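You operate a simulated robot arm through the tools that you are given. There is no shell and no other tool. Be economical: measure what you need, move in short steps, check, and stop when the job is done.

You run a simulated two-armed robot. Do the job below in one go: nothing can be reset, and whatever is moved stays where it is left.

TASK
Take the brown cap and leave it on the sand in sand tray two. Then turn the extractor dial to 2. Then set the extractor vent slider to OPEN. Then close the cover box six. The order counts. The extractor vent slider goes toward x -1.0, y +0.0, z +0.0 (a direction in the base frame), to its stop.

Only the result counts: the job must be done as asked and must still hold three seconds after the hand-in. Knocking over, shifting, dropping, spilling or breaking anything else fails it. A push-on lid holds only when it is set on centred and level and pressed home; a screw cap is set on level and turned clockwise until tight.

THE ROBOT
Two 6-joint arms with two-finger parallel grippers on one trunk, on a base that drives. Base frame: it is fixed to the floor where the robot stands at the start and does not move with it; the origin is under the middle of the robot, x ahead of it, y to its left, z up. Lengths are in mm, angles in rad, forces in N, time in s.
The left shoulder is at the start at [60, 187, 1047], the right one opposite. With the tool pointing down near the work surface each hand reaches from about 220 to 620 mm from the robot's upright axis, wherever it stands, measured 20 degrees to its own side. Places, roughly: brown cap (8x8x5 cm) [500, 100, 700]; cover box six [1100, 1400, 1000]; extractor dial [2700, -3900, 1100]; extractor vent slider [3400, -3600, 1200]; sand in sand tray two [600, -900, 700]. Payload 1.57 kg a hand.
The tool frame of a hand sits at the grasp point between the pads (the TCP): z along the fingers, y along the line on which they close. The tips reach 30 mm beyond it. Largest opening 110 mm; finger width 24, thickness 12; the body of the gripper, 48 by 112 mm, starts 78 mm behind the TCP.
Orientation is that of the tool frame in the base frame, as a unit quaternion [w, x, y, z]. With the fingers straight down and closing along the base's y, the tool's x points along the base's -x, its y along +y and its z along -z.

THE INTERFACE
- The arms move only by the tool apply_moves. It takes "left_commands", "right_commands" or both (then of equal length, played together; a hand with none holds still); each is one flat list of numbers, 7 for each row, row after row: the shift along the tool's x, y, z in units of 20 mm (1.0 is 20 mm), then the turn, a rotation vector about the tool's x, y, z in units of 8 degrees (1.0 is 8 degrees), then the finger opening in mm, from 0 to 110. In form: [dx, dy, dz, wx, wy, wz, hand, dx, dy, dz, wx, wy, wz, hand, ...]. A call has 1 to 8 rows; each row shifts and turns the commanded pose from where the row before left it, along the tool's axes as they then stand. A call with a number of a shift or a turn outside -1 to 1 is refused whole. A row lasts 0.2 s, in which the tool goes at most 50 mm and 0.15 rad; a call with a longer step from one row to the next is refused whole, and so is a gripper value outside its range. Where a pose cannot be reached the arm comes as near as it can. A force on the tool above 40 N (or 10 N above the force at the start of the call, whichever is more), or a blocked arm, ends the call early, and 0.2 s more pass. The fingers move at their own pace (about 153 mm/s each) and stop on an object; they squeeze with about 43 N. The grip force told is the motor's: it shows also when the fingers shut on nothing. Time passes only in rows, and 0.2 s behind the last, so rows that do not move let the fingers close. The reply holds the time, the measured pose of the TCP, the force on the tool along the base axes, the opening and the grip force, in the units named above and with some noise, with the torque about the TCP (base axes, N m) and any sound that the robot's microphone picked up.
- Cameras (640 x 400 px; columns grow to the right, rows downward): "scene" is now at [0.8, -26.2, 1591.3]; the picture's right is [-0.21, -0.98, -0.00], its down [-0.80, 0.17, -0.58] and it looks along [0.56, -0.12, -0.82] (base axes); focal length 288 px, centre (320, 200). "left" rides on the left gripper at [70, -16, -141] in its tool frame; the picture's right is [0.23, 0.97, 0.00], its down [-0.86, 0.20, -0.48] and it looks along [-0.47, 0.11, 0.88] (tool axes); focal length 222 px, centre (320, 200). "right" rides on the right gripper at [70, 16, -141] in its tool frame; the picture's right is [-0.23, 0.97, 0.00], its down [-0.86, -0.20, -0.48] and it looks along [-0.47, -0.11, 0.88] (tool axes); focal length 222 px, centre (320, 200). There is no depth. A picture from a camera that has moved, and an enlarged one, comes with that camera's place and axes in the base frame and with its lens. The place of the scene camera against the robot may be out by one fixed shift of up to 25 mm in any direction.
- snapshot(camera): a new picture of that camera. The clock stands still meanwhile.
- move_column(by): slides the trunk up (or, below 0, down) by that many mm; the arms and the scene camera ride with it, the base frame stays. It gives what a move gives, with no picture.
- roll_base(legs): drives the robot by 1 to 6 legs, each [ahead, left, turn to the left] in mm, mm and rad, along the robot's own axes; the way and the turn of a leg run together, so that a leg with both is an arc; at most 1500 mm and 3.142 rad a leg. The arms and the cameras ride along, it lands a little off, and it stops where it bumps. It gives what a move gives.
- turn_head(pan, tilt): turns the head with the scene camera to pan (to the left, within 1.501 rad either way) and tilt (down, from -0.506 to 1.204), counted from straight ahead of the robot. It gives what a move gives.
- close_up(camera, box): a new picture of the part [left, top, right, bottom] of that camera's present view, enlarged. The clock stands still meanwhile.
- hand_in(): hands the job in; it is judged then, once.

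Work in short steps. Places have to be worked out from the pictures, the camera data and where the tool is seen: move nearer, look again, correct. Check each grasp and each placing, and mend what went wrong. You have 165 turns and 130 pictures in all, those below and enlarged ones among them. Open the grippers and draw the arms clear of the work before you hand the job in, unless the task says otherwise.

The tools are called as a command line: name --argument value ..., lists and objects as JSON in quotes. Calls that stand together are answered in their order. apply_moves: Moves the arms, as the interface text tells. Its arguments: {"type":"object","properties":{"left_commands":{"type":"array"},"right_commands":{"type":"array"}},"required":[]} The other tools are called the same way: move_column (by) slides the trunk up or down; roll_base (legs) drives the base; turn_head (pan, tilt) turns the head that bears the scene camera; snapshot (camera) takes a picture; close_up (camera, box) takes an enlarged picture of a part of a camera's view; hand_in () hands the job in.

At the start:

```text
clock: 0.0
left_tcp_pos: [405.7, -1.0, 1027.2]
left_tool_rot: [0.0, 0.0, 1.0, 0.0]
left_force: [-0.2, -0.2, -0.1]
left_wrist_torque: [-0.03, 0.0, 0.01]
left_opening: 110.1
left_gripper_force: 0.0
right_tcp_pos: [257.6, -385.5, 1042.9]
right_tool_rot: [-0.001, 0.0, 1.0, 0.0]
right_force: [0.1, 0.0, 0.1]
right_wrist_torque: [0.0, 0.02, 0.01]
right_opening: 110.2
right_gripper_force: 0.2
trunk travel left (down, up): [-675.0, 315.0]
robot x, y, heading: [-1.9, -1.8, 0.0]
head pan, tilt: [-0.208, 0.956]
```

scene: 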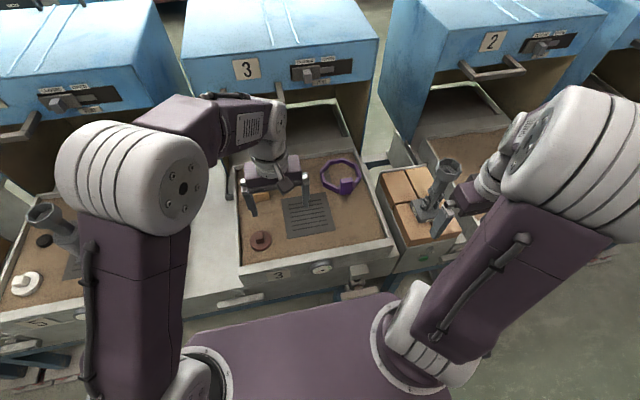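
right: 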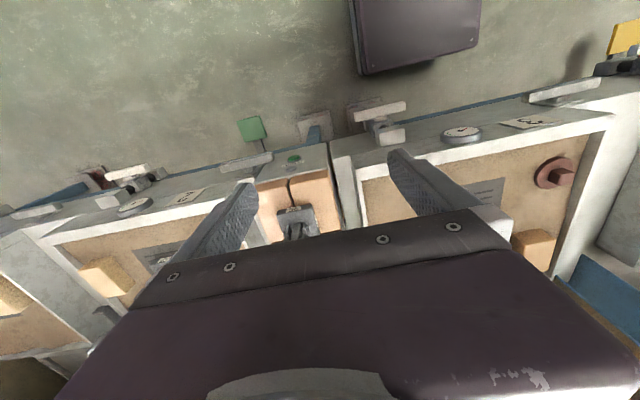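
left: 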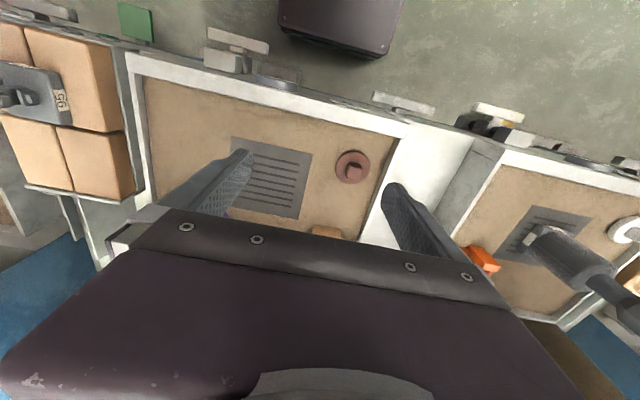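

The brown cap shows in tray 3, at roughly [486, 88, 700] from the left view. I'll look at it closer.

close_up --camera "left" --box '[290, 110, 420, 240]'

close_up --camera "scene" --box '[220, 140, 400, 290]'

```text
3.08 times, centred on (355, 175) of left
camera zoom: at [337.3, -17.8, 1169.5], right [-0.23, 0.97, 0.0], down [0.86, 0.2, 0.48], along [0.47, 0.11, -0.88], focal length 684 px, centre (212, 277)
```

zoom: 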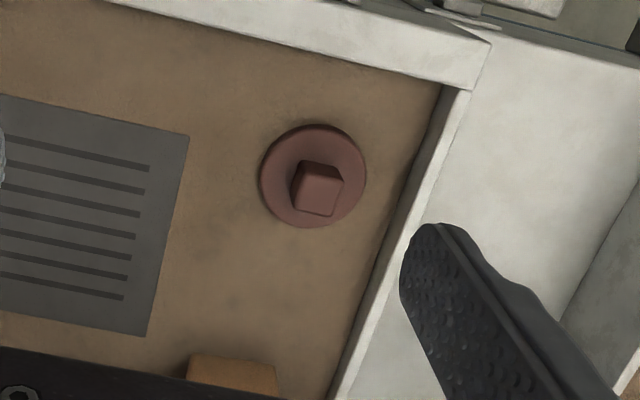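

```text
2.67 times, centred on (310, 215) of scene
camera zoom: at [0.8, -26.2, 1591.3], right [-0.21, -0.98, 0.0], down [-0.8, 0.17, -0.58], along [0.56, -0.12, -0.82], focal length 769 px, centre (347, 160)
```

zoom: 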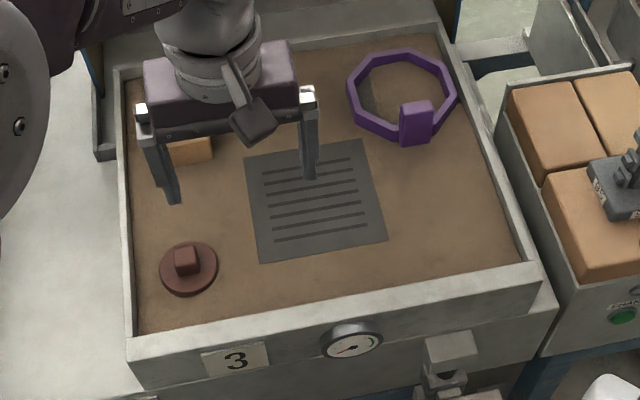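

The cap is a disc with a square knob of about 30 mm, roughly aligned with the base axes. I'll bring the left hand above it with the fingers half open.

apply_moves --left_commands '[-0.54, 0.59, 1, 0, 0, 0, 70, -0.54, 0.59, 1, 0, 0, 0, 70, -0.54, 0.59, 1, 0, 0, 0, 70, -0.54, 0.59, 1, 0, 0, 0, 70, -0.54, 0.59, 1, 0, 0, 0, 70, -0.54, 0.59, 1, 0, 0, 0, 70, -0.54, 0.59, 1, 0, 0, 0, 70, -0.54, 0.59, 1, 0, 0, 0, 70]'

snapshot --camera "left"

```text
clock: 1.8
left_tcp_pos: [490.6, 94.2, 866.9]
left_tool_rot: [0.0, 0.0, 1.0, 0.0]
left_force: [-0.9, 0.1, 0.0]
left_wrist_torque: [-0.04, 0.0, 0.02]
left_opening: 69.8
left_gripper_force: 0.0
right_tcp_pos: [257.7, -385.4, 1042.3]
right_tool_rot: [0.0, 0.001, 1.0, 0.0]
right_force: [-0.3, -0.5, -0.1]
right_wrist_torque: [0.01, -0.01, 0.02]
right_opening: 109.7
right_gripper_force: 0.0
trunk travel left (down, up): [-675.0, 315.0]
robot x, y, heading: [-2.2, -0.2, -0.005]
head pan, tilt: [-0.208, 0.956]
```

```text
124 pictures are left
camera left: at [423.1, 78.1, 1009.5], right [-0.23, 0.97, 0.0], down [0.86, 0.2, 0.48], along [0.47, 0.11, -0.88], focal length 222 px, centre (320, 200)
```

left: 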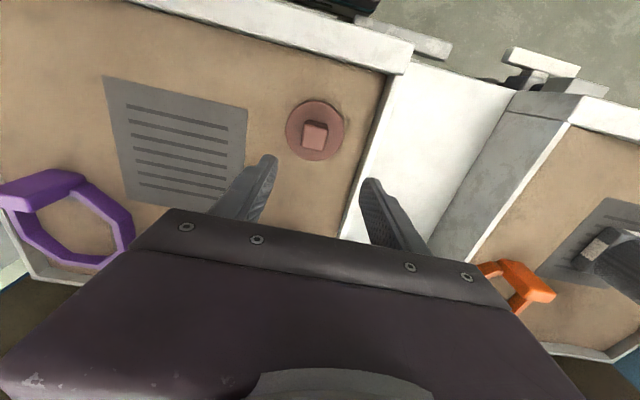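

Triangulation puts the cap near [478, 85] with its top somewhere around z 700–735. I'll descend part way and look again.

apply_moves --left_commands '[0.15, -0.1, 0.8, 0, 0, 0, 70, 0.15, -0.1, 0.8, 0, 0, 0, 70, 0.1, -0.1, 0.8, 0, 0, 0, 70, 0.1, -0.1, 0.8, 0, 0, 0, 70]'

snapshot --camera "left"

```text
clock: 2.8
left_tcp_pos: [481.6, 85.6, 803.4]
left_tool_rot: [-0.001, 0.0, 1.0, 0.0]
left_force: [0.4, 0.0, 0.0]
left_wrist_torque: [0.01, 0.03, 0.0]
left_opening: 69.8
left_gripper_force: 0.0
right_tcp_pos: [258.1, -385.3, 1041.9]
right_tool_rot: [0.0, 0.0, 1.0, -0.001]
right_force: [1.0, 0.0, 0.3]
right_wrist_torque: [0.02, 0.01, 0.02]
right_opening: 109.9
right_gripper_force: 0.1
trunk travel left (down, up): [-675.0, 315.0]
robot x, y, heading: [-1.1, -1.8, 0.0]
head pan, tilt: [-0.208, 0.956]
```

```text
123 pictures are left
camera left: at [413.2, 69.6, 945.6], right [-0.23, 0.97, 0.0], down [0.86, 0.2, 0.48], along [0.47, 0.11, -0.88], focal length 222 px, centre (320, 200)
```

left: 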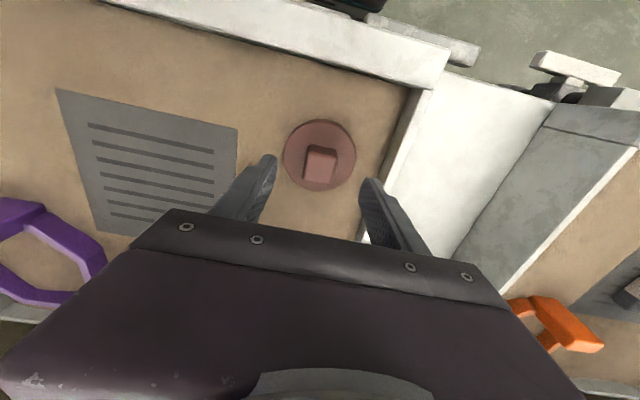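

The cap is now placed at about [485, 88], with the disc near z 705 and the knob top near z 735. I'll go down to z 747 and check.

apply_moves --left_commands '[-0.06, 0.04, 0.7, 0, 0, 0, 70, -0.06, 0.04, 0.7, 0, 0, 0, 70, -0.04, 0.02, 0.7, 0, 0, 0, 70, 0, 0.02, 0.7, 0, 0, 0, 70]'

snapshot --camera "left"

close_up --camera "scene" --box '[210, 150, 370, 280]'

```text
clock: 3.8
left_tcp_pos: [484.3, 88.7, 746.5]
left_tool_rot: [-0.001, 0.0, 1.0, 0.0]
left_force: [-1.9, -0.9, 3.8]
left_wrist_torque: [-0.22, 0.08, -0.02]
left_opening: 71.0
left_gripper_force: 8.0
right_tcp_pos: [259.0, -385.7, 1044.2]
right_tool_rot: [0.0, 0.001, 1.0, -0.001]
right_force: [0.3, 0.0, -0.2]
right_wrist_torque: [-0.01, 0.04, 0.0]
right_opening: 109.9
right_gripper_force: 0.0
trunk travel left (down, up): [-675.0, 315.0]
robot x, y, heading: [-4.1, -1.5, -0.001]
head pan, tilt: [-0.208, 0.956]
```

```text
122 pictures are left
camera left: at [416.9, 71.5, 888.3], right [-0.23, 0.97, 0.0], down [0.86, 0.2, 0.48], along [0.46, 0.11, -0.88], focal length 222 px, centre (320, 200)
```

left: 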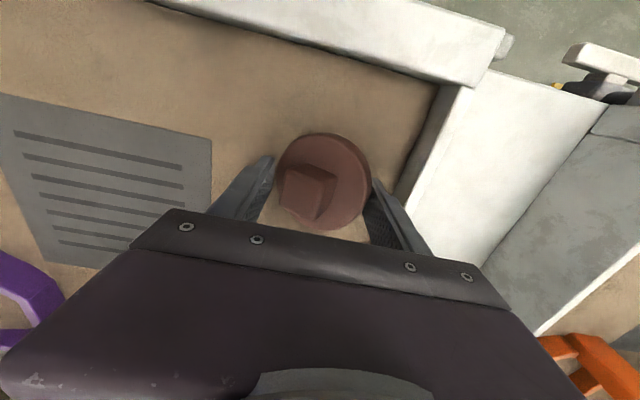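

```text
3.08 times, centred on (290, 215) of scene
camera zoom: at [2.0, -26.0, 1591.1], right [-0.21, -0.98, 0.0], down [-0.8, 0.17, -0.58], along [0.56, -0.12, -0.82], focal length 887 px, centre (412, 154)
```

zoom: 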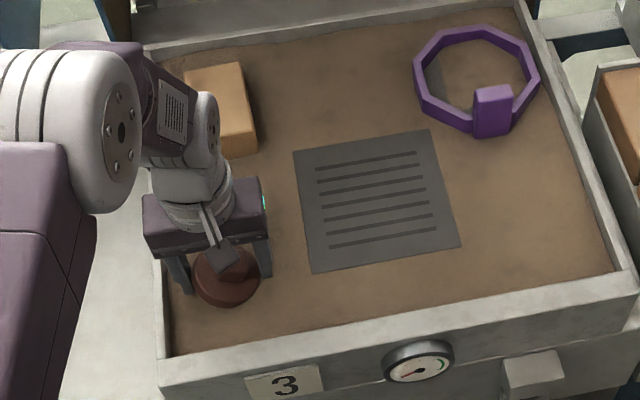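

A finger has landed on the disc rim and tilted the cap, so the disc is higher and wider than I judged. I'll raise the hand and look.

apply_moves --left_commands '[0, 0, -0.6, 0, 0, 0, 70, 0, 0, -0.8, 0, 0, 0, 70, 0, 0, -0.8, 0, 0, 0, 100, 0, 0, 0, 0, 0, 0, 100]'

close_up --camera "left" --box '[240, 90, 420, 230]'

```text
clock: 4.8
left_tcp_pos: [485.9, 87.1, 791.9]
left_tool_rot: [0.0, 0.0, 1.0, 0.001]
left_force: [-0.8, -0.3, 0.5]
left_wrist_torque: [0.01, -0.03, 0.03]
left_opening: 100.4
left_gripper_force: 0.1
right_tcp_pos: [258.0, -385.4, 1043.4]
right_tool_rot: [0.001, 0.0, 1.0, 0.0]
right_force: [-1.5, -0.4, -1.3]
right_wrist_torque: [0.0, 0.01, -0.01]
right_opening: 109.8
right_gripper_force: 0.1
trunk travel left (down, up): [-675.0, 315.0]
robot x, y, heading: [-0.5, 2.7, 0.002]
head pan, tilt: [-0.208, 0.956]
```

```text
2.86 times, centred on (330, 160) of left
camera zoom: at [417.2, 70.7, 933.5], right [-0.23, 0.97, 0.0], down [0.86, 0.2, 0.48], along [0.47, 0.11, -0.88], focal length 635 px, centre (291, 314)
```

zoom: 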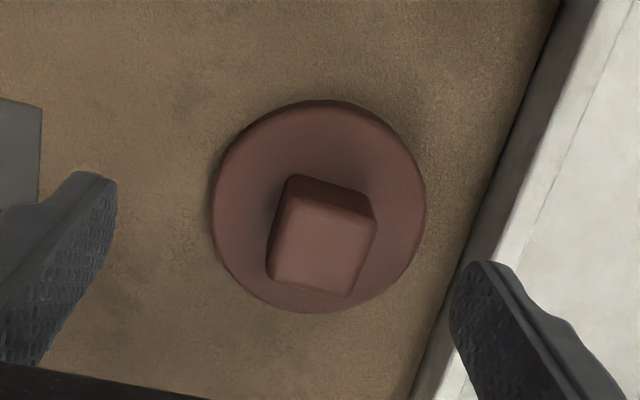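

The cap is flat again, centred near [493, 99.5]; the knob top is around 745–755. I'll shift over it with a 54 mm opening and check the centring.

apply_moves --left_commands '[-0.18, 0.31, 0, 0, 0, 0, 54, -0.17, 0.31, 0, 0, 0, 0, 54, 0, 0, 0.3, 0, 0, 0, 54]'

close_up --camera "left" --box '[240, 90, 420, 230]'

```text
clock: 5.6
left_tcp_pos: [493.3, 97.6, 785.8]
left_tool_rot: [0.0, 0.0, 1.0, 0.0]
left_force: [-0.3, -0.1, -1.1]
left_wrist_torque: [0.03, -0.01, -0.03]
left_opening: 53.7
left_gripper_force: 0.1
right_tcp_pos: [258.5, -385.7, 1043.4]
right_tool_rot: [0.0, -0.001, 1.0, -0.001]
right_force: [-0.6, -0.3, -0.8]
right_wrist_torque: [0.0, 0.0, -0.03]
right_opening: 110.1
right_gripper_force: 0.0
trunk travel left (down, up): [-675.0, 315.0]
robot x, y, heading: [2.6, -1.5, 0.002]
head pan, tilt: [-0.208, 0.956]
```

```text
2.86 times, centred on (330, 160) of left
camera zoom: at [424.8, 83.1, 927.7], right [-0.23, 0.97, 0.0], down [0.86, 0.2, 0.48], along [0.47, 0.11, -0.88], focal length 635 px, centre (291, 314)
```

zoom: 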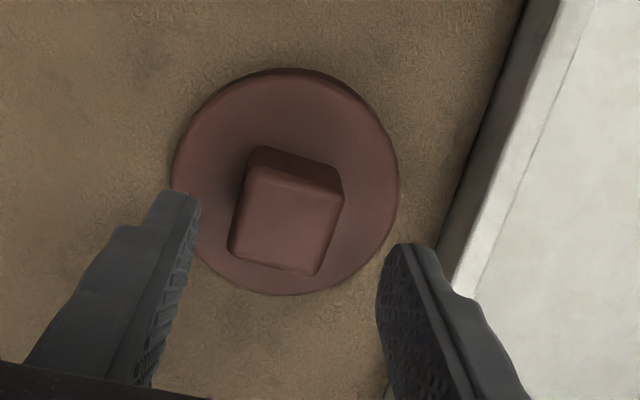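

The fingers straddle the knob. Fingertip geometry and the earlier rim contact suggest the disc top is near z 718, so I'll creep down to TCP z ~756 and read the force.

apply_moves --left_commands '[0.1, -0.05, 0.5, 0, 0, 0, 54, 0.1, 0, 0.5, 0, 0, 0, 54, 0, 0, 0.5, 0, 0, 0, 54, 0, 0, 0, 0, 0, 0, 54]'

close_up --camera "left" --box '[240, 90, 420, 230]'

```text
clock: 6.4
left_tcp_pos: [488.7, 99.6, 766.0]
left_tool_rot: [0.002, 0.001, 1.0, -0.001]
left_force: [-12.5, 0.4, 29.8]
left_wrist_torque: [-0.02, 0.55, -0.05]
left_opening: 54.1
left_gripper_force: 0.0
right_tcp_pos: [254.5, -383.6, 1044.2]
right_tool_rot: [0.001, 0.0, 1.0, 0.0]
right_force: [0.5, 0.2, -0.5]
right_wrist_torque: [0.0, 0.04, 0.03]
right_opening: 110.3
right_gripper_force: 0.1
trunk travel left (down, up): [-675.0, 315.0]
robot x, y, heading: [-0.4, -0.8, -0.001]
head pan, tilt: [-0.208, 0.956]
stopped in row 3 (left hand): the force on the tool passed its limit at 45 N (the readings are from after the stop); the commanded pose is now the measured one
```

```text
2.86 times, centred on (330, 160) of left
camera zoom: at [419.2, 82.7, 908.3], right [-0.23, 0.97, 0.0], down [0.85, 0.2, 0.48], along [0.47, 0.11, -0.88], focal length 635 px, centre (291, 314)
```

zoom: 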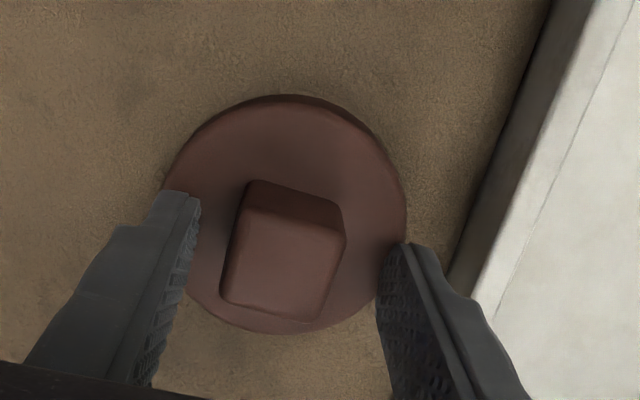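

The fingertips met the disc at z 736, so its top is there and the axis is about 9 mm nearer the robot. I'll raise slightly, shift by −9 mm in x, and close on the knob.

apply_moves --left_commands '[0, 0, -0.25, 0, 0, 0, 54, 0.25, -0.05, 0, 0, 0, 0, 54, 0.2, -0.05, 0, 0, 0, 0, 54, 0, 0, 0, 0, 0, 0, 20, 0, 0, 0, 0, 0, 0, 20, 0, 0, 0, 0, 0, 0, 10]'

close_up --camera "left" --box '[240, 90, 420, 230]'

```text
clock: 7.8
left_tcp_pos: [481.4, 96.4, 770.2]
left_tool_rot: [0.004, 0.0, 1.0, 0.0]
left_force: [-0.2, 0.2, 2.8]
left_wrist_torque: [0.0, -0.1, 0.07]
left_opening: 26.9
left_gripper_force: 38.0
right_tcp_pos: [257.2, -383.6, 1043.0]
right_tool_rot: [0.0, 0.0, 1.0, 0.001]
right_force: [-0.9, 0.7, -0.5]
right_wrist_torque: [-0.02, -0.02, 0.0]
right_opening: 110.1
right_gripper_force: 0.0
trunk travel left (down, up): [-675.0, 315.0]
robot x, y, heading: [-1.7, 0.6, 0.001]
head pan, tilt: [-0.208, 0.956]
```

```text
2.86 times, centred on (330, 160) of left
camera zoom: at [412.1, 80.7, 910.8], right [-0.23, 0.97, 0.0], down [0.85, 0.2, 0.48], along [0.47, 0.11, -0.88], focal length 635 px, centre (291, 314)
```

zoom: 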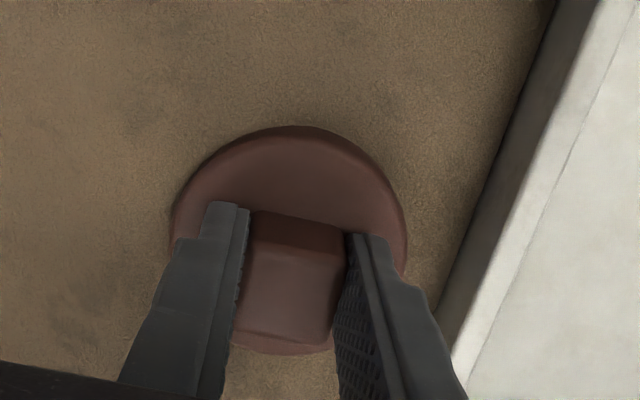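

The knob is gripped at 27 mm. I'll lift the cap to well above the tray walls and verify.

apply_moves --left_commands '[0, 0, -0.5, 0, 0, 0, 10, 0, 0, -1, 0, 0, 0, 10, 0, 0, -1, 0, 0, 0, 10, 0, 0, -1, 0, 0, 0, 10, 0, 0, -1, 0, 0, 0, 10, 0, 0, -1, 0, 0, 0, 10, 0, 0, -1, 0, 0, 0, 10, 0, 0, -1, 0, 0, 0, 10]'

turn_head --pan -0.9 --tilt 0.7

snapshot --camera "left"

snapshot --camera "scene"

```text
clock: 9.6
left_tcp_pos: [482.4, 96.5, 919.0]
left_tool_rot: [0.002, -0.001, 1.0, 0.0]
left_force: [-0.9, 0.1, -0.2]
left_wrist_torque: [0.01, -0.04, -0.02]
left_opening: 26.7
left_gripper_force: 37.8
right_tcp_pos: [257.2, -384.2, 1043.6]
right_tool_rot: [0.0, -0.001, 1.0, 0.0]
right_force: [0.4, -0.1, -0.6]
right_wrist_torque: [0.04, 0.0, 0.0]
right_opening: 109.8
right_gripper_force: 0.1
trunk travel left (down, up): [-675.0, 315.0]
robot x, y, heading: [-0.8, 1.7, 0.002]
head pan, tilt: [-0.208, 0.956]
```

```text
clock: 10.6
left_tcp_pos: [482.1, 95.7, 918.8]
left_tool_rot: [0.003, 0.0, 1.0, 0.0]
left_force: [-0.7, -0.4, 0.1]
left_wrist_torque: [0.0, 0.03, -0.01]
left_opening: 26.9
left_gripper_force: 37.4
right_tcp_pos: [258.8, -384.4, 1041.8]
right_tool_rot: [0.0, 0.0, 1.0, 0.0]
right_force: [-0.5, 0.0, -0.3]
right_wrist_torque: [0.02, 0.0, -0.02]
right_opening: 110.3
right_gripper_force: 0.1
trunk travel left (down, up): [-675.0, 315.0]
robot x, y, heading: [-3.2, 0.9, -0.006]
head pan, tilt: [-0.901, 0.7]
```

```text
116 pictures are left
camera left: at [412.7, 81.2, 1059.9], right [-0.23, 0.97, 0.0], down [0.85, 0.2, 0.48], along [0.47, 0.11, -0.88], focal length 222 px, centre (320, 200)
```

left: 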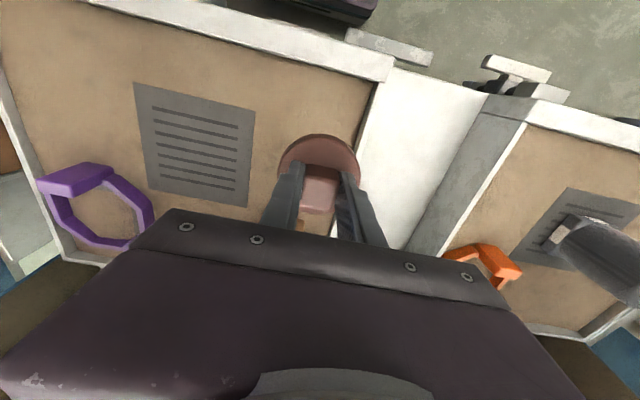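

```text
115 pictures are left
camera scene: at [-16.9, -77.6, 1611.5], right [-0.78, -0.62, 0.0], down [-0.4, 0.5, -0.76], along [0.48, -0.6, -0.64], focal length 288 px, centre (320, 200)
```

scene: 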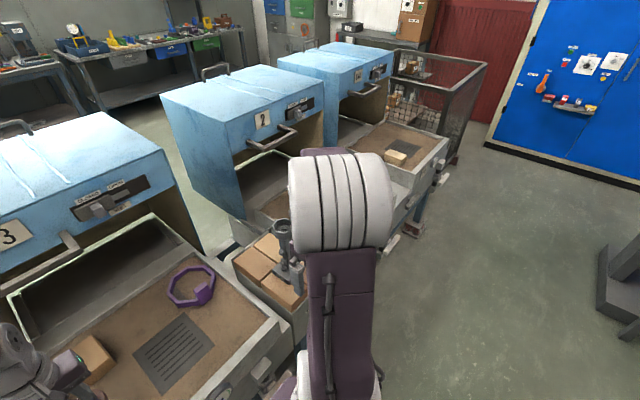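

The cap is held. Tray fronts run along y at about x 355, so I'll draw the arm in and up, then drive to the right in front of tray 2, after backing off slightly.

apply_moves --left_commands '[0.5, 0, -1, 0, 0, 0, 10, 0.5, 0, -1, 0, 0, 0, 10, 0.5, 0, -1, 0, 0, 0, 10, 0.5, 0, -1, 0, 0, 0, 10, 0.5, 0, -1, 0, 0, 0, 10, 0.5, 0, -0.5, 0, 0, 0, 10]'

roll_base --legs '[[-40, 0, 0], [0, -950, 0]]'

turn_head --pan 0.0 --tilt 0.9

snapshot --camera "scene"

snapshot --camera "left"

```text
clock: 12.0
left_tcp_pos: [420.6, 96.8, 1028.1]
left_tool_rot: [0.003, 0.001, 1.0, -0.001]
left_force: [-0.4, 0.1, -0.3]
left_wrist_torque: [-0.01, 0.04, -0.01]
left_opening: 26.7
left_gripper_force: 37.8
right_tcp_pos: [256.9, -384.8, 1043.6]
right_tool_rot: [0.0, -0.001, 1.0, 0.0]
right_force: [0.4, 0.2, -0.6]
right_wrist_torque: [0.02, 0.0, -0.01]
right_opening: 110.1
right_gripper_force: 0.1
trunk travel left (down, up): [-675.0, 315.0]
robot x, y, heading: [-2.3, -0.2, 0.002]
head pan, tilt: [-0.901, 0.7]
```

```text
clock: 17.5
left_tcp_pos: [375.1, -873.4, 1028.0]
left_tool_rot: [0.003, 0.006, 1.0, -0.001]
left_force: [-0.1, 0.4, -0.5]
left_wrist_torque: [0.0, -0.01, 0.02]
left_opening: 26.7
left_gripper_force: 38.3
right_tcp_pos: [208.0, -1351.4, 1043.2]
right_tool_rot: [0.0, 0.006, 1.0, 0.0]
right_force: [0.5, 0.0, 0.3]
right_wrist_torque: [-0.01, 0.0, -0.02]
right_opening: 110.1
right_gripper_force: 0.1
trunk travel left (down, up): [-675.0, 315.0]
robot x, y, heading: [-45.0, -963.6, -0.009]
head pan, tilt: [-0.901, 0.7]
```

```text
clock: 18.7
left_tcp_pos: [376.1, -871.8, 1028.5]
left_tool_rot: [0.003, 0.006, 1.0, 0.0]
left_force: [-1.0, -0.4, -0.9]
left_wrist_torque: [0.0, -0.03, 0.02]
left_opening: 26.9
left_gripper_force: 38.0
right_tcp_pos: [207.8, -1352.0, 1043.0]
right_tool_rot: [0.0, 0.006, 1.0, 0.001]
right_force: [-0.4, -0.3, 0.0]
right_wrist_torque: [0.0, 0.0, -0.02]
right_opening: 110.3
right_gripper_force: 0.1
trunk travel left (down, up): [-675.0, 315.0]
robot x, y, heading: [-48.4, -965.2, -0.013]
head pan, tilt: [0.0, 0.901]
```

```text
114 pictures are left
camera scene: at [-39.5, -976.2, 1595.4], right [-0.01, -1.0, 0.0], down [-0.78, 0.01, -0.62], along [0.62, -0.01, -0.78], focal length 288 px, centre (320, 200)
```

scene: 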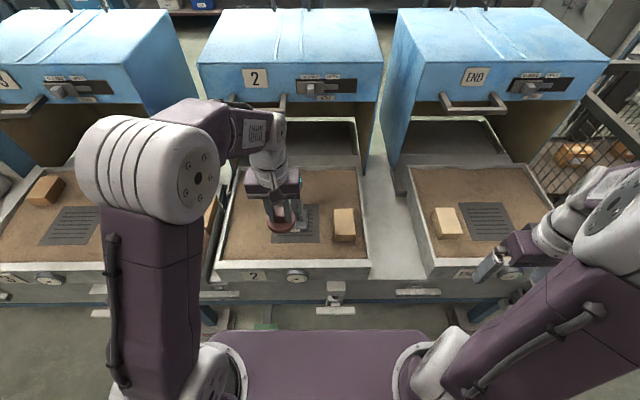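

```text
113 pictures are left
camera left: at [306.4, -888.2, 1170.2], right [-0.21, 0.98, 0.0], down [0.86, 0.19, 0.48], along [0.47, 0.1, -0.88], focal length 222 px, centre (320, 200)
```

left: 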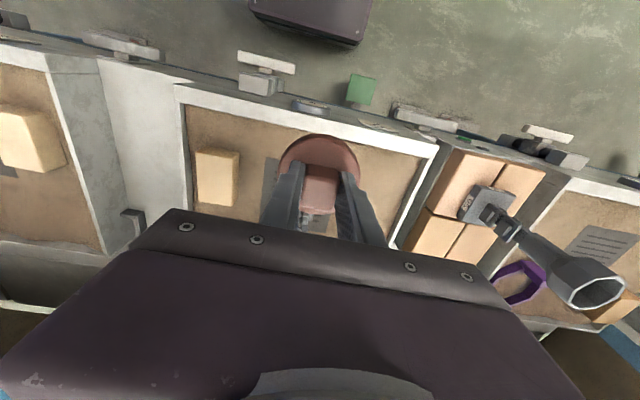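

This is tray 2, with a grate plate in the middle, a block on its right and bare sand on its left. I'll drive 40 mm forward and 80 mm left to reach the bare sand, then look closer.

roll_base --legs '[[40, 80, 0.01]]'

close_up --camera "scene" --box '[190, 60, 420, 310]'

snapshot --camera "left"

```text
clock: 19.8
left_tcp_pos: [417.1, -791.5, 1028.2]
left_tool_rot: [0.003, 0.002, 1.0, -0.001]
left_force: [-0.2, -0.2, -0.2]
left_wrist_torque: [0.0, 0.0, -0.01]
left_opening: 27.0
left_gripper_force: 37.9
right_tcp_pos: [251.5, -1272.1, 1043.2]
right_tool_rot: [-0.001, 0.002, 1.0, 0.0]
right_force: [0.7, -0.3, 0.0]
right_wrist_torque: [-0.03, 0.03, -0.01]
right_opening: 109.9
right_gripper_force: 0.1
trunk travel left (down, up): [-675.0, 315.0]
robot x, y, heading: [1.9, -885.3, -0.01]
head pan, tilt: [0.0, 0.901]
```

```text
1.60 times, centred on (305, 185) of scene
camera zoom: at [2.5, -897.9, 1595.3], right [0.0, -1.0, 0.0], down [-0.78, 0.0, -0.62], along [0.62, 0.0, -0.78], focal length 461 px, centre (344, 224)
```

zoom: 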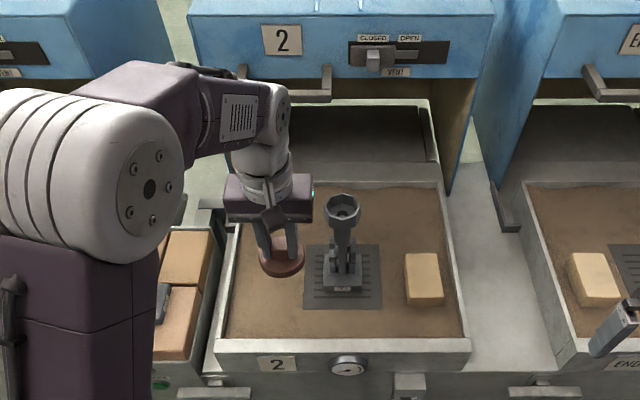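

```text
111 pictures are left
camera left: at [347.8, -807.0, 1170.2], right [-0.22, 0.97, 0.0], down [0.85, 0.2, 0.48], along [0.47, 0.11, -0.88], focal length 222 px, centre (320, 200)
```

left: 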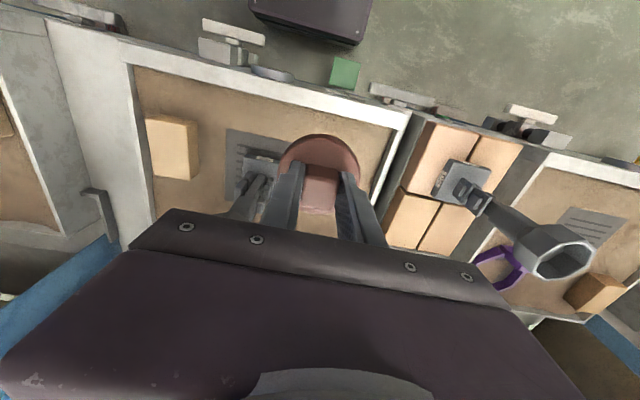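

There is a tall stand on the plate at y ≈ −895; the bare sand on the left spans y ≈ −650…−814. I'll aim for [480, −725] and move laterally first, then down to 850.

apply_moves --left_commands '[-0.4, 0.42, 0.6, 0, 0, 0, 10, -0.4, 0.42, 0.6, 0, 0, 0, 10, -0.4, 0.42, 1, 0, 0, 0, 10, -0.4, 0.42, 1, 0, 0, 0, 10, -0.4, 0.42, 1, 0, 0, 0, 10, -0.4, 0.42, 1, 0, 0, 0, 10, -0.4, 0.42, 1, 0, 0, 0, 10, -0.4, 0.4, 1, 0, 0, 0, 10]'

snapshot --camera "left"

close_up --camera "scene" --box '[190, 110, 390, 290]'

```text
clock: 21.6
left_tcp_pos: [481.8, -723.8, 887.5]
left_tool_rot: [0.002, 0.001, 1.0, -0.001]
left_force: [0.6, -0.1, -1.1]
left_wrist_torque: [-0.01, 0.03, -0.01]
left_opening: 26.8
left_gripper_force: 37.7
right_tcp_pos: [253.7, -1272.1, 1042.6]
right_tool_rot: [0.001, 0.002, 1.0, 0.001]
right_force: [1.2, 0.1, 0.3]
right_wrist_torque: [-0.03, -0.01, -0.02]
right_opening: 110.0
right_gripper_force: 0.0
trunk travel left (down, up): [-675.0, 315.0]
robot x, y, heading: [-4.5, -888.9, 0.0]
head pan, tilt: [0.0, 0.901]
```

```text
110 pictures are left
camera left: at [411.4, -739.1, 1028.0], right [-0.22, 0.97, 0.0], down [0.85, 0.2, 0.48], along [0.47, 0.11, -0.88], focal length 222 px, centre (320, 200)
```

left: 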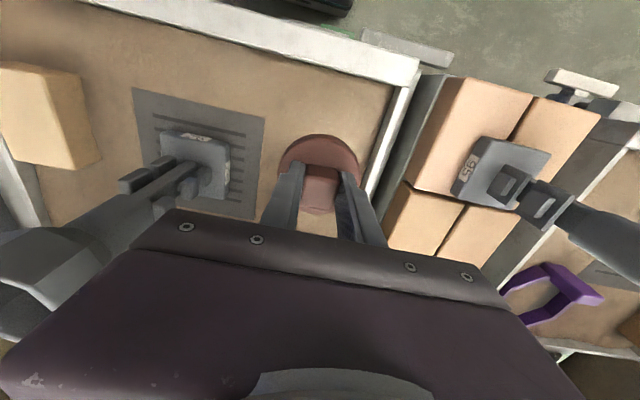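

```text
2.22 times, centred on (290, 200) of scene
camera zoom: at [3.4, -897.0, 1595.4], right [0.0, -1.0, 0.0], down [-0.78, 0.0, -0.62], along [0.62, 0.0, -0.78], focal length 641 px, centre (387, 200)
```

zoom: 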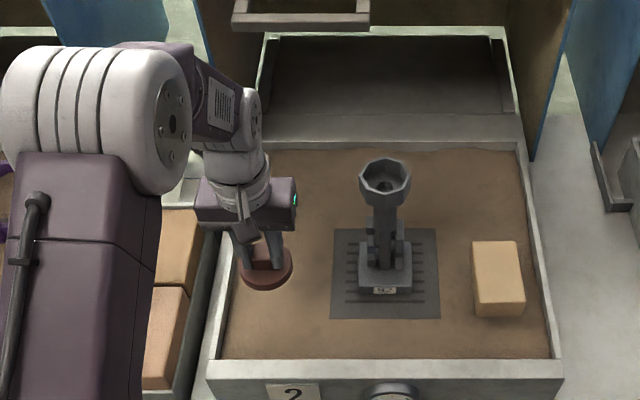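

Below the cap the sand is clear on both sides. I'll lower to ~787, then creep.

apply_moves --left_commands '[0, 0.1, 0.9, 0, 0, 0, 10, 0, 0.1, 0.9, 0, 0, 0, 10, 0, 0, 0.9, 0, 0, 0, 10, 0, 0, 0.9, 0, 0, 0, 10, 0, 0, 0.7, 0, 0, 0, 10, 0, 0, 0.5, 0, 0, 0, 10]'

snapshot --camera "left"

```text
clock: 23.0
left_tcp_pos: [483.8, -719.9, 789.3]
left_tool_rot: [0.002, 0.002, 1.0, -0.001]
left_force: [0.0, -0.9, -0.8]
left_wrist_torque: [0.0, -0.01, 0.0]
left_opening: 26.8
left_gripper_force: 37.4
right_tcp_pos: [252.3, -1271.3, 1042.1]
right_tool_rot: [0.001, 0.001, 1.0, 0.0]
right_force: [0.3, 1.4, -0.4]
right_wrist_torque: [-0.01, 0.0, -0.01]
right_opening: 109.9
right_gripper_force: 0.0
trunk travel left (down, up): [-675.0, 315.0]
robot x, y, heading: [-2.6, -885.1, -0.007]
head pan, tilt: [0.0, 0.901]
```

```text
108 pictures are left
camera left: at [414.3, -736.3, 930.8], right [-0.22, 0.97, 0.0], down [0.85, 0.2, 0.48], along [0.47, 0.11, -0.88], focal length 222 px, centre (320, 200)
```

left: 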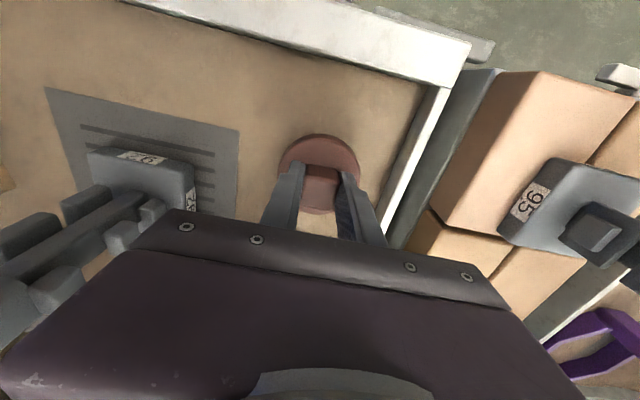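

Clear on both sides. I'll creep down until contact is felt (expected near 770).

apply_moves --left_commands '[0, 0, 0.3, 0, 0, 0, 10, 0, 0, 0.25, 0, 0, 0, 10, 0, 0, 0.2, 0, 0, 0, 10, 0, 0, 0.1, 0, 0, 0, 10, 0, 0, 0.1, 0, 0, 0, 10]'

```text
clock: 24.2
left_tcp_pos: [484.3, -721.5, 770.5]
left_tool_rot: [0.003, 0.002, 1.0, -0.001]
left_force: [-1.2, 0.6, -0.5]
left_wrist_torque: [0.0, 0.01, 0.02]
left_opening: 26.7
left_gripper_force: 37.5
right_tcp_pos: [253.2, -1271.4, 1042.3]
right_tool_rot: [0.0, 0.001, 1.0, 0.001]
right_force: [0.6, 0.6, 0.7]
right_wrist_torque: [-0.01, 0.01, -0.02]
right_opening: 109.9
right_gripper_force: 0.1
trunk travel left (down, up): [-675.0, 315.0]
robot x, y, heading: [-3.8, -884.8, -0.002]
head pan, tilt: [0.0, 0.901]
```

No contact yet; continuing in 2 mm steps.

apply_moves --left_commands '[0, 0, 0.1, 0, 0, 0, 10, 0, 0, 0.1, 0, 0, 0, 10, 0, 0, 0.1, 0, 0, 0, 10]'

```text
clock: 25.0
left_tcp_pos: [482.5, -721.0, 767.4]
left_tool_rot: [0.007, 0.002, 1.0, 0.0]
left_force: [2.8, 1.2, 33.8]
left_wrist_torque: [0.0, -0.18, 0.0]
left_opening: 27.2
left_gripper_force: 37.3
right_tcp_pos: [250.2, -1272.5, 1044.3]
right_tool_rot: [0.0, 0.002, 1.0, 0.001]
right_force: [-0.2, 0.5, 0.4]
right_wrist_torque: [0.0, 0.01, -0.02]
right_opening: 110.2
right_gripper_force: 0.0
trunk travel left (down, up): [-675.0, 315.0]
robot x, y, heading: [-5.9, -887.3, -0.002]
head pan, tilt: [0.0, 0.901]
```

The cap has touched the sand (34 N). I'll ease 3 mm, open, and rise straight up.

apply_moves --left_commands '[0, 0, -0.12, 0, 0, 0, 10, 0, 0, 0, 0, 0, 0, 54, 0, 0, 0, 0, 0, 0, 54, 0, 0, -0.7, 0, 0, 0, 54, 0, 0, -1, 0, 0, 0, 54, 0, 0, -1, 0, 0, 0, 54, 0, 0, -1, 0, 0, 0, 54, 0, 0, -1, 0, 0, 0, 54]'

snapshot --camera "left"

```text
clock: 26.8
left_tcp_pos: [482.4, -718.1, 859.9]
left_tool_rot: [0.003, 0.001, 1.0, 0.0]
left_force: [-0.6, 0.6, 0.6]
left_wrist_torque: [0.02, 0.02, 0.01]
left_opening: 54.0
left_gripper_force: 0.0
right_tcp_pos: [253.4, -1272.2, 1043.6]
right_tool_rot: [-0.001, 0.001, 1.0, 0.0]
right_force: [-0.6, 0.2, 0.0]
right_wrist_torque: [0.01, -0.02, -0.03]
right_opening: 109.7
right_gripper_force: 0.0
trunk travel left (down, up): [-675.0, 315.0]
robot x, y, heading: [-1.6, -888.1, -0.002]
head pan, tilt: [0.0, 0.901]
```

```text
107 pictures are left
camera left: at [412.0, -733.6, 1002.2], right [-0.22, 0.97, 0.0], down [0.85, 0.2, 0.48], along [0.47, 0.11, -0.88], focal length 222 px, centre (320, 200)
```

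left: 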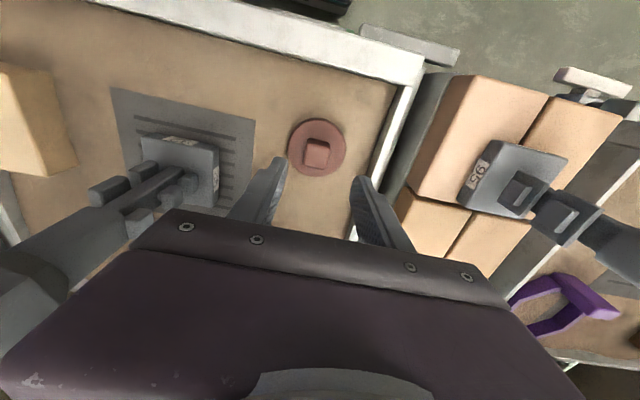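

The cap lies flat on the sand. I'll lift and draw in the left hand, then back off and look toward the extractor.

apply_moves --left_commands '[0.5, 0, -1, 0, 0, 0, 54, 0.5, 0, -1, 0, 0, 0, 54, 0.5, 0, -1, 0, 0, 0, 54, 0.5, 0, -1, 0, 0, 0, 54, 0.5, 0, -1, 0, 0, 0, 54, 1, 0, -1, 0, 0, 0, 54, 1, 0, -1, 0, 0, 0, 54, 1, 0, -1, 0, 0, 0, 54]'

roll_base --legs '[[-450, 0, 0]]'

turn_head --pan -0.85 --tilt 0.25

snapshot --camera "scene"

```text
clock: 28.6
left_tcp_pos: [368.8, -716.9, 1022.7]
left_tool_rot: [0.003, 0.001, 1.0, -0.001]
left_force: [0.0, 0.3, 0.1]
left_wrist_torque: [0.0, 0.0, 0.03]
left_opening: 54.2
left_gripper_force: 0.2
right_tcp_pos: [252.7, -1272.8, 1042.0]
right_tool_rot: [0.001, 0.002, 1.0, 0.0]
right_force: [-0.7, 0.0, 0.1]
right_wrist_torque: [0.03, -0.03, 0.02]
right_opening: 110.2
right_gripper_force: 0.0
trunk travel left (down, up): [-675.0, 315.0]
robot x, y, heading: [-1.6, -886.3, -0.002]
head pan, tilt: [0.0, 0.901]
```

```text
clock: 31.4
left_tcp_pos: [-83.9, -716.5, 1021.2]
left_tool_rot: [0.003, 0.005, 1.0, -0.001]
left_force: [-0.2, -0.2, 0.5]
left_wrist_torque: [-0.02, -0.01, 0.02]
left_opening: 54.0
left_gripper_force: 0.0
right_tcp_pos: [-205.0, -1270.7, 1042.6]
right_tool_rot: [-0.001, 0.005, 1.0, -0.001]
right_force: [-0.2, 0.2, 1.0]
right_wrist_torque: [0.01, -0.01, 0.01]
right_opening: 110.0
right_gripper_force: 0.0
trunk travel left (down, up): [-675.0, 315.0]
robot x, y, heading: [-461.3, -884.1, -0.013]
head pan, tilt: [0.0, 0.901]
```

```text
clock: 32.5
left_tcp_pos: [-85.1, -716.6, 1021.7]
left_tool_rot: [0.003, 0.005, 1.0, -0.001]
left_force: [-0.7, -0.3, -0.5]
left_wrist_torque: [0.0, -0.02, 0.0]
left_opening: 54.0
left_gripper_force: 0.1
right_tcp_pos: [-204.3, -1271.0, 1044.1]
right_tool_rot: [0.0, 0.004, 1.0, 0.0]
right_force: [0.3, 0.2, -0.2]
right_wrist_torque: [-0.01, 0.0, -0.01]
right_opening: 110.2
right_gripper_force: 0.0
trunk travel left (down, up): [-675.0, 315.0]
robot x, y, heading: [-454.6, -881.8, -0.008]
head pan, tilt: [-0.85, 0.25]
```

```text
106 pictures are left
camera scene: at [-467.8, -964.7, 1652.3], right [-0.76, -0.65, 0.0], down [-0.16, 0.19, -0.97], along [0.63, -0.73, -0.25], focal length 288 px, centre (320, 200)
```

scene: 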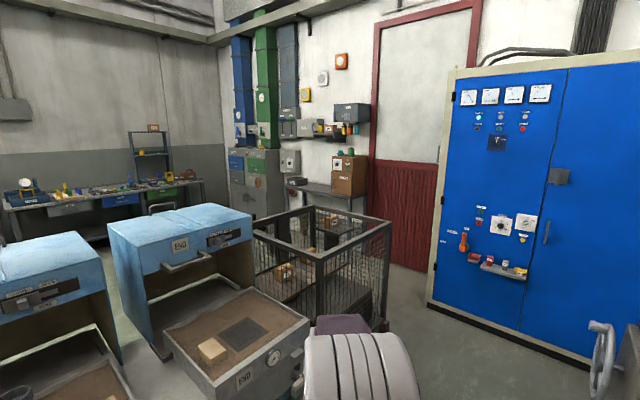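

By projection the dial should appear near (286, 164) and the slider near (241, 156). Zooming in there.

close_up --camera "scene" --box '[215, 90, 375, 220]'

```text
3.08 times, centred on (295, 155) of scene
camera zoom: at [-467.8, -964.7, 1652.3], right [-0.76, -0.65, 0.0], down [-0.16, 0.19, -0.97], along [0.63, -0.73, -0.25], focal length 887 px, centre (397, 338)
```

zoom: 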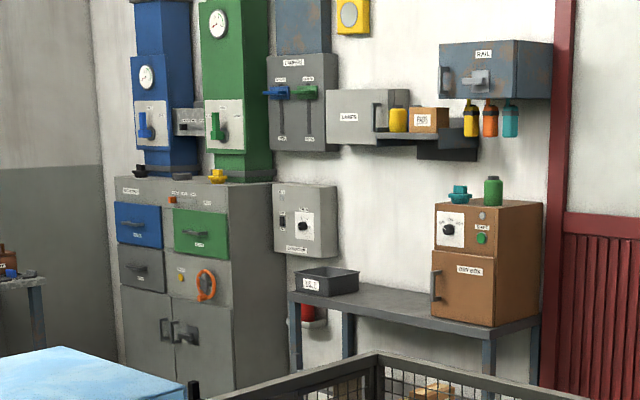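

The dial is on the grey "EXTRACTOR" box left of the shelf on the far wall (facing +y). I'll drive diagonally through the open floor to about (−50, −2380), then look at the passage between the cage and the blue cabinet.

roll_base --legs '[[400, -1490, 0]]'

turn_head --pan -0.7 --tilt 0.5

snapshot --camera "scene"

turn_head --pan 0.0 --tilt 1.2

snapshot --camera "scene"

```text
refused: leg 1 is longer than a leg can be; nothing moved
```

```text
clock: 33.3
left_tcp_pos: [-83.9, -716.8, 1021.9]
left_tool_rot: [0.002, 0.005, 1.0, -0.001]
left_force: [-0.2, -0.3, -0.7]
left_wrist_torque: [0.0, -0.01, -0.01]
left_opening: 54.2
left_gripper_force: 0.1
right_tcp_pos: [-204.4, -1271.0, 1043.1]
right_tool_rot: [0.001, 0.004, 1.0, -0.001]
right_force: [0.3, -0.8, 0.6]
right_wrist_torque: [0.01, 0.01, -0.02]
right_opening: 110.0
right_gripper_force: 0.0
trunk travel left (down, up): [-675.0, 315.0]
robot x, y, heading: [-458.7, -882.8, -0.012]
head pan, tilt: [-0.7, 0.499]
```

```text
104 pictures are left
camera scene: at [-459.7, -953.4, 1629.3], right [-0.65, -0.76, 0.0], down [-0.36, 0.31, -0.88], along [0.67, -0.57, -0.48], focal length 288 px, centre (320, 200)
```

scene: 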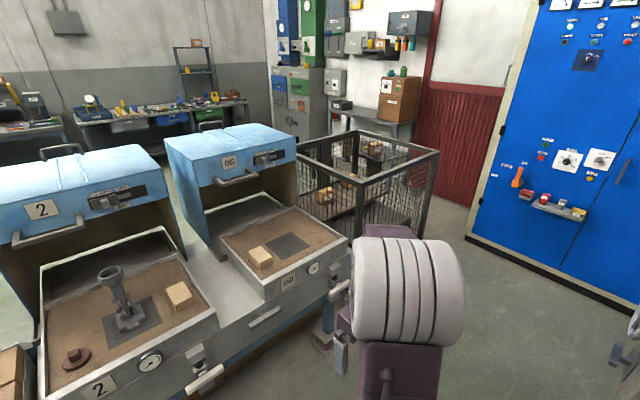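

```text
clock: 34.4
left_tcp_pos: [-84.3, -716.3, 1022.7]
left_tool_rot: [0.003, 0.006, 1.0, -0.001]
left_force: [-0.1, -0.5, 0.4]
left_wrist_torque: [-0.01, -0.02, -0.01]
left_opening: 53.8
left_gripper_force: 0.1
right_tcp_pos: [-204.8, -1271.2, 1042.1]
right_tool_rot: [0.0, 0.004, 1.0, -0.001]
right_force: [-0.7, 0.7, -0.1]
right_wrist_torque: [0.01, -0.02, -0.01]
right_opening: 109.8
right_gripper_force: 0.1
trunk travel left (down, up): [-675.0, 315.0]
robot x, y, heading: [-458.1, -883.3, -0.007]
head pan, tilt: [0.0, 1.201]
```

```text
103 pictures are left
camera scene: at [-472.7, -894.7, 1575.6], right [-0.01, -1.0, 0.0], down [-0.93, 0.01, -0.36], along [0.36, 0.0, -0.93], focal length 288 px, centre (320, 200)
```

scene: 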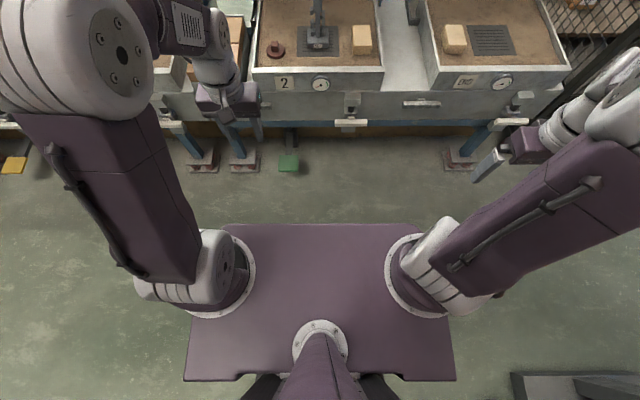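

The robot's body is only about 450 mm wide, and the passage between cage and bench looks about 700 mm. I'll tuck the hands in and drive to (−80, −2280).

apply_moves --left_commands '[0.6, 0, 0, 0, 0, 0, 54, 0.6, 0, 0, 0, 0, 0, 54, 0.6, 0, 0, 0, 0, 0, 54, 0.6, 0, 0, 0, 0, 0, 54, 0.6, 0, 0, 0, 0, 0, 54, 0.6, 0, 0, 0, 0, 0, 54]' --right_commands '[0, 1, 0, 0, 0, 0, 60, 0, 1, 0, 0, 0, 0, 60, 0, 1, 0, 0, 0, 0, 60, 0, 1, 0, 0, 0, 0, 60, 0, 1, 0, 0, 0, 0, 60, 0, 1, 0, 0, 0, 0, 60]'

roll_base --legs '[[380, -1400, 0]]'

turn_head --pan -0.6 --tilt 0.5

snapshot --camera "scene"

```text
clock: 35.8
left_tcp_pos: [-160.3, -716.6, 1021.5]
left_tool_rot: [0.003, 0.006, 1.0, -0.001]
left_force: [-0.1, 0.4, -0.5]
left_wrist_torque: [-0.05, 0.0, 0.02]
left_opening: 54.2
left_gripper_force: 0.2
right_tcp_pos: [-205.3, -1151.8, 1043.3]
right_tool_rot: [0.0, 0.005, 1.0, -0.001]
right_force: [0.1, 0.1, 0.4]
right_wrist_torque: [0.04, -0.02, -0.03]
right_opening: 59.9
right_gripper_force: 0.0
trunk travel left (down, up): [-675.0, 315.0]
robot x, y, heading: [-457.1, -882.8, -0.008]
head pan, tilt: [0.0, 1.201]
```

```text
clock: 43.0
left_tcp_pos: [216.7, -2113.5, 1022.1]
left_tool_rot: [0.002, -0.01, 1.0, -0.001]
left_force: [-0.3, -0.1, 0.3]
left_wrist_torque: [0.02, -0.02, -0.01]
left_opening: 54.0
left_gripper_force: 0.0
right_tcp_pos: [182.8, -2551.2, 1043.0]
right_tool_rot: [0.0, -0.01, 1.0, 0.0]
right_force: [-0.1, -0.1, 0.6]
right_wrist_torque: [-0.02, -0.02, -0.01]
right_opening: 60.2
right_gripper_force: 0.1
trunk travel left (down, up): [-675.0, 315.0]
robot x, y, heading: [-85.1, -2287.7, 0.026]
head pan, tilt: [0.0, 1.201]
```

```text
clock: 44.1
left_tcp_pos: [217.0, -2112.2, 1021.8]
left_tool_rot: [0.002, -0.01, 1.0, -0.001]
left_force: [0.8, 0.1, 1.2]
left_wrist_torque: [0.0, 0.02, -0.01]
left_opening: 54.3
left_gripper_force: 0.1
right_tcp_pos: [183.4, -2551.1, 1041.6]
right_tool_rot: [0.0, -0.011, 1.0, 0.0]
right_force: [0.1, 0.9, -0.2]
right_wrist_torque: [-0.02, 0.01, 0.01]
right_opening: 60.0
right_gripper_force: 0.0
trunk travel left (down, up): [-675.0, 315.0]
robot x, y, heading: [-78.6, -2286.1, 0.022]
head pan, tilt: [-0.6, 0.499]
```

```text
102 pictures are left
camera scene: at [-72.8, -2351.2, 1629.1], right [-0.55, -0.84, 0.0], down [-0.4, 0.26, -0.88], along [0.73, -0.48, -0.48], focal length 288 px, centre (320, 200)
```

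scene: 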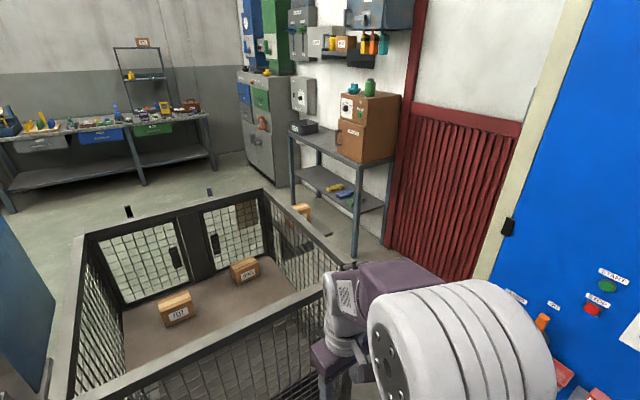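

The table's near leg stands at about [1460, −3730] and the cage side at y ≈ −2920, so the passage along y ≈ −3300 is about 800 mm wide. Driving to its mouth.

roll_base --legs '[[30, -980, -0.02]]'

turn_head --pan 0.0 --tilt 0.5

snapshot --camera "scene"

```text
clock: 47.9
left_tcp_pos: [249.7, -2875.4, 1021.6]
left_tool_rot: [0.003, 0.004, 1.0, -0.002]
left_force: [0.6, -0.7, 0.4]
left_wrist_torque: [-0.01, 0.04, -0.04]
left_opening: 53.9
left_gripper_force: 0.2
right_tcp_pos: [202.0, -3302.5, 1041.6]
right_tool_rot: [0.0, 0.001, 1.0, 0.009]
right_force: [-1.3, 8.8, 4.3]
right_wrist_torque: [-1.3, -0.1, 0.17]
right_opening: 60.0
right_gripper_force: 0.1
trunk travel left (down, up): [-675.0, 315.0]
robot x, y, heading: [-49.3, -3045.5, -0.007]
head pan, tilt: [-0.6, 0.499]
stopped in leg 1: the force on the tool passed its limit at 194 N (the readings are from after the stop); the commanded pose is now the measured one
```

```text
clock: 48.9
left_tcp_pos: [248.5, -2875.7, 1021.4]
left_tool_rot: [0.003, 0.004, 1.0, -0.002]
left_force: [-0.1, -0.7, 0.1]
left_wrist_torque: [0.01, 0.0, 0.01]
left_opening: 53.9
left_gripper_force: 0.1
right_tcp_pos: [203.0, -3303.8, 1043.3]
right_tool_rot: [-0.002, 0.002, 1.0, 0.009]
right_force: [0.8, 10.5, 1.3]
right_wrist_torque: [-1.49, 0.01, 0.26]
right_opening: 60.1
right_gripper_force: 0.0
trunk travel left (down, up): [-675.0, 315.0]
robot x, y, heading: [-53.8, -3042.8, -0.005]
head pan, tilt: [0.0, 0.499]
```

```text
101 pictures are left
camera scene: at [-30.6, -3052.4, 1629.2], right [-0.01, -1.0, 0.0], down [-0.48, 0.0, -0.88], along [0.88, -0.01, -0.48], focal length 288 px, centre (320, 200)
```

scene: 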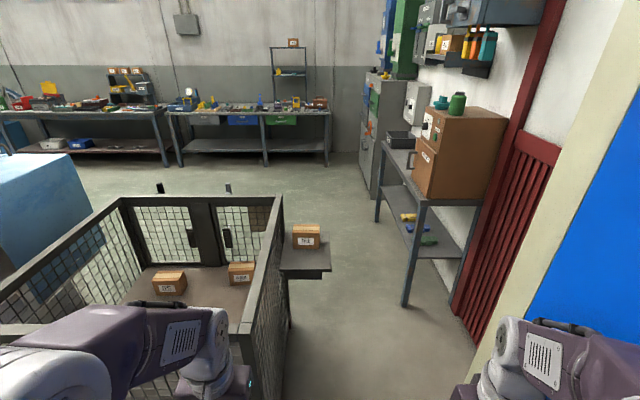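

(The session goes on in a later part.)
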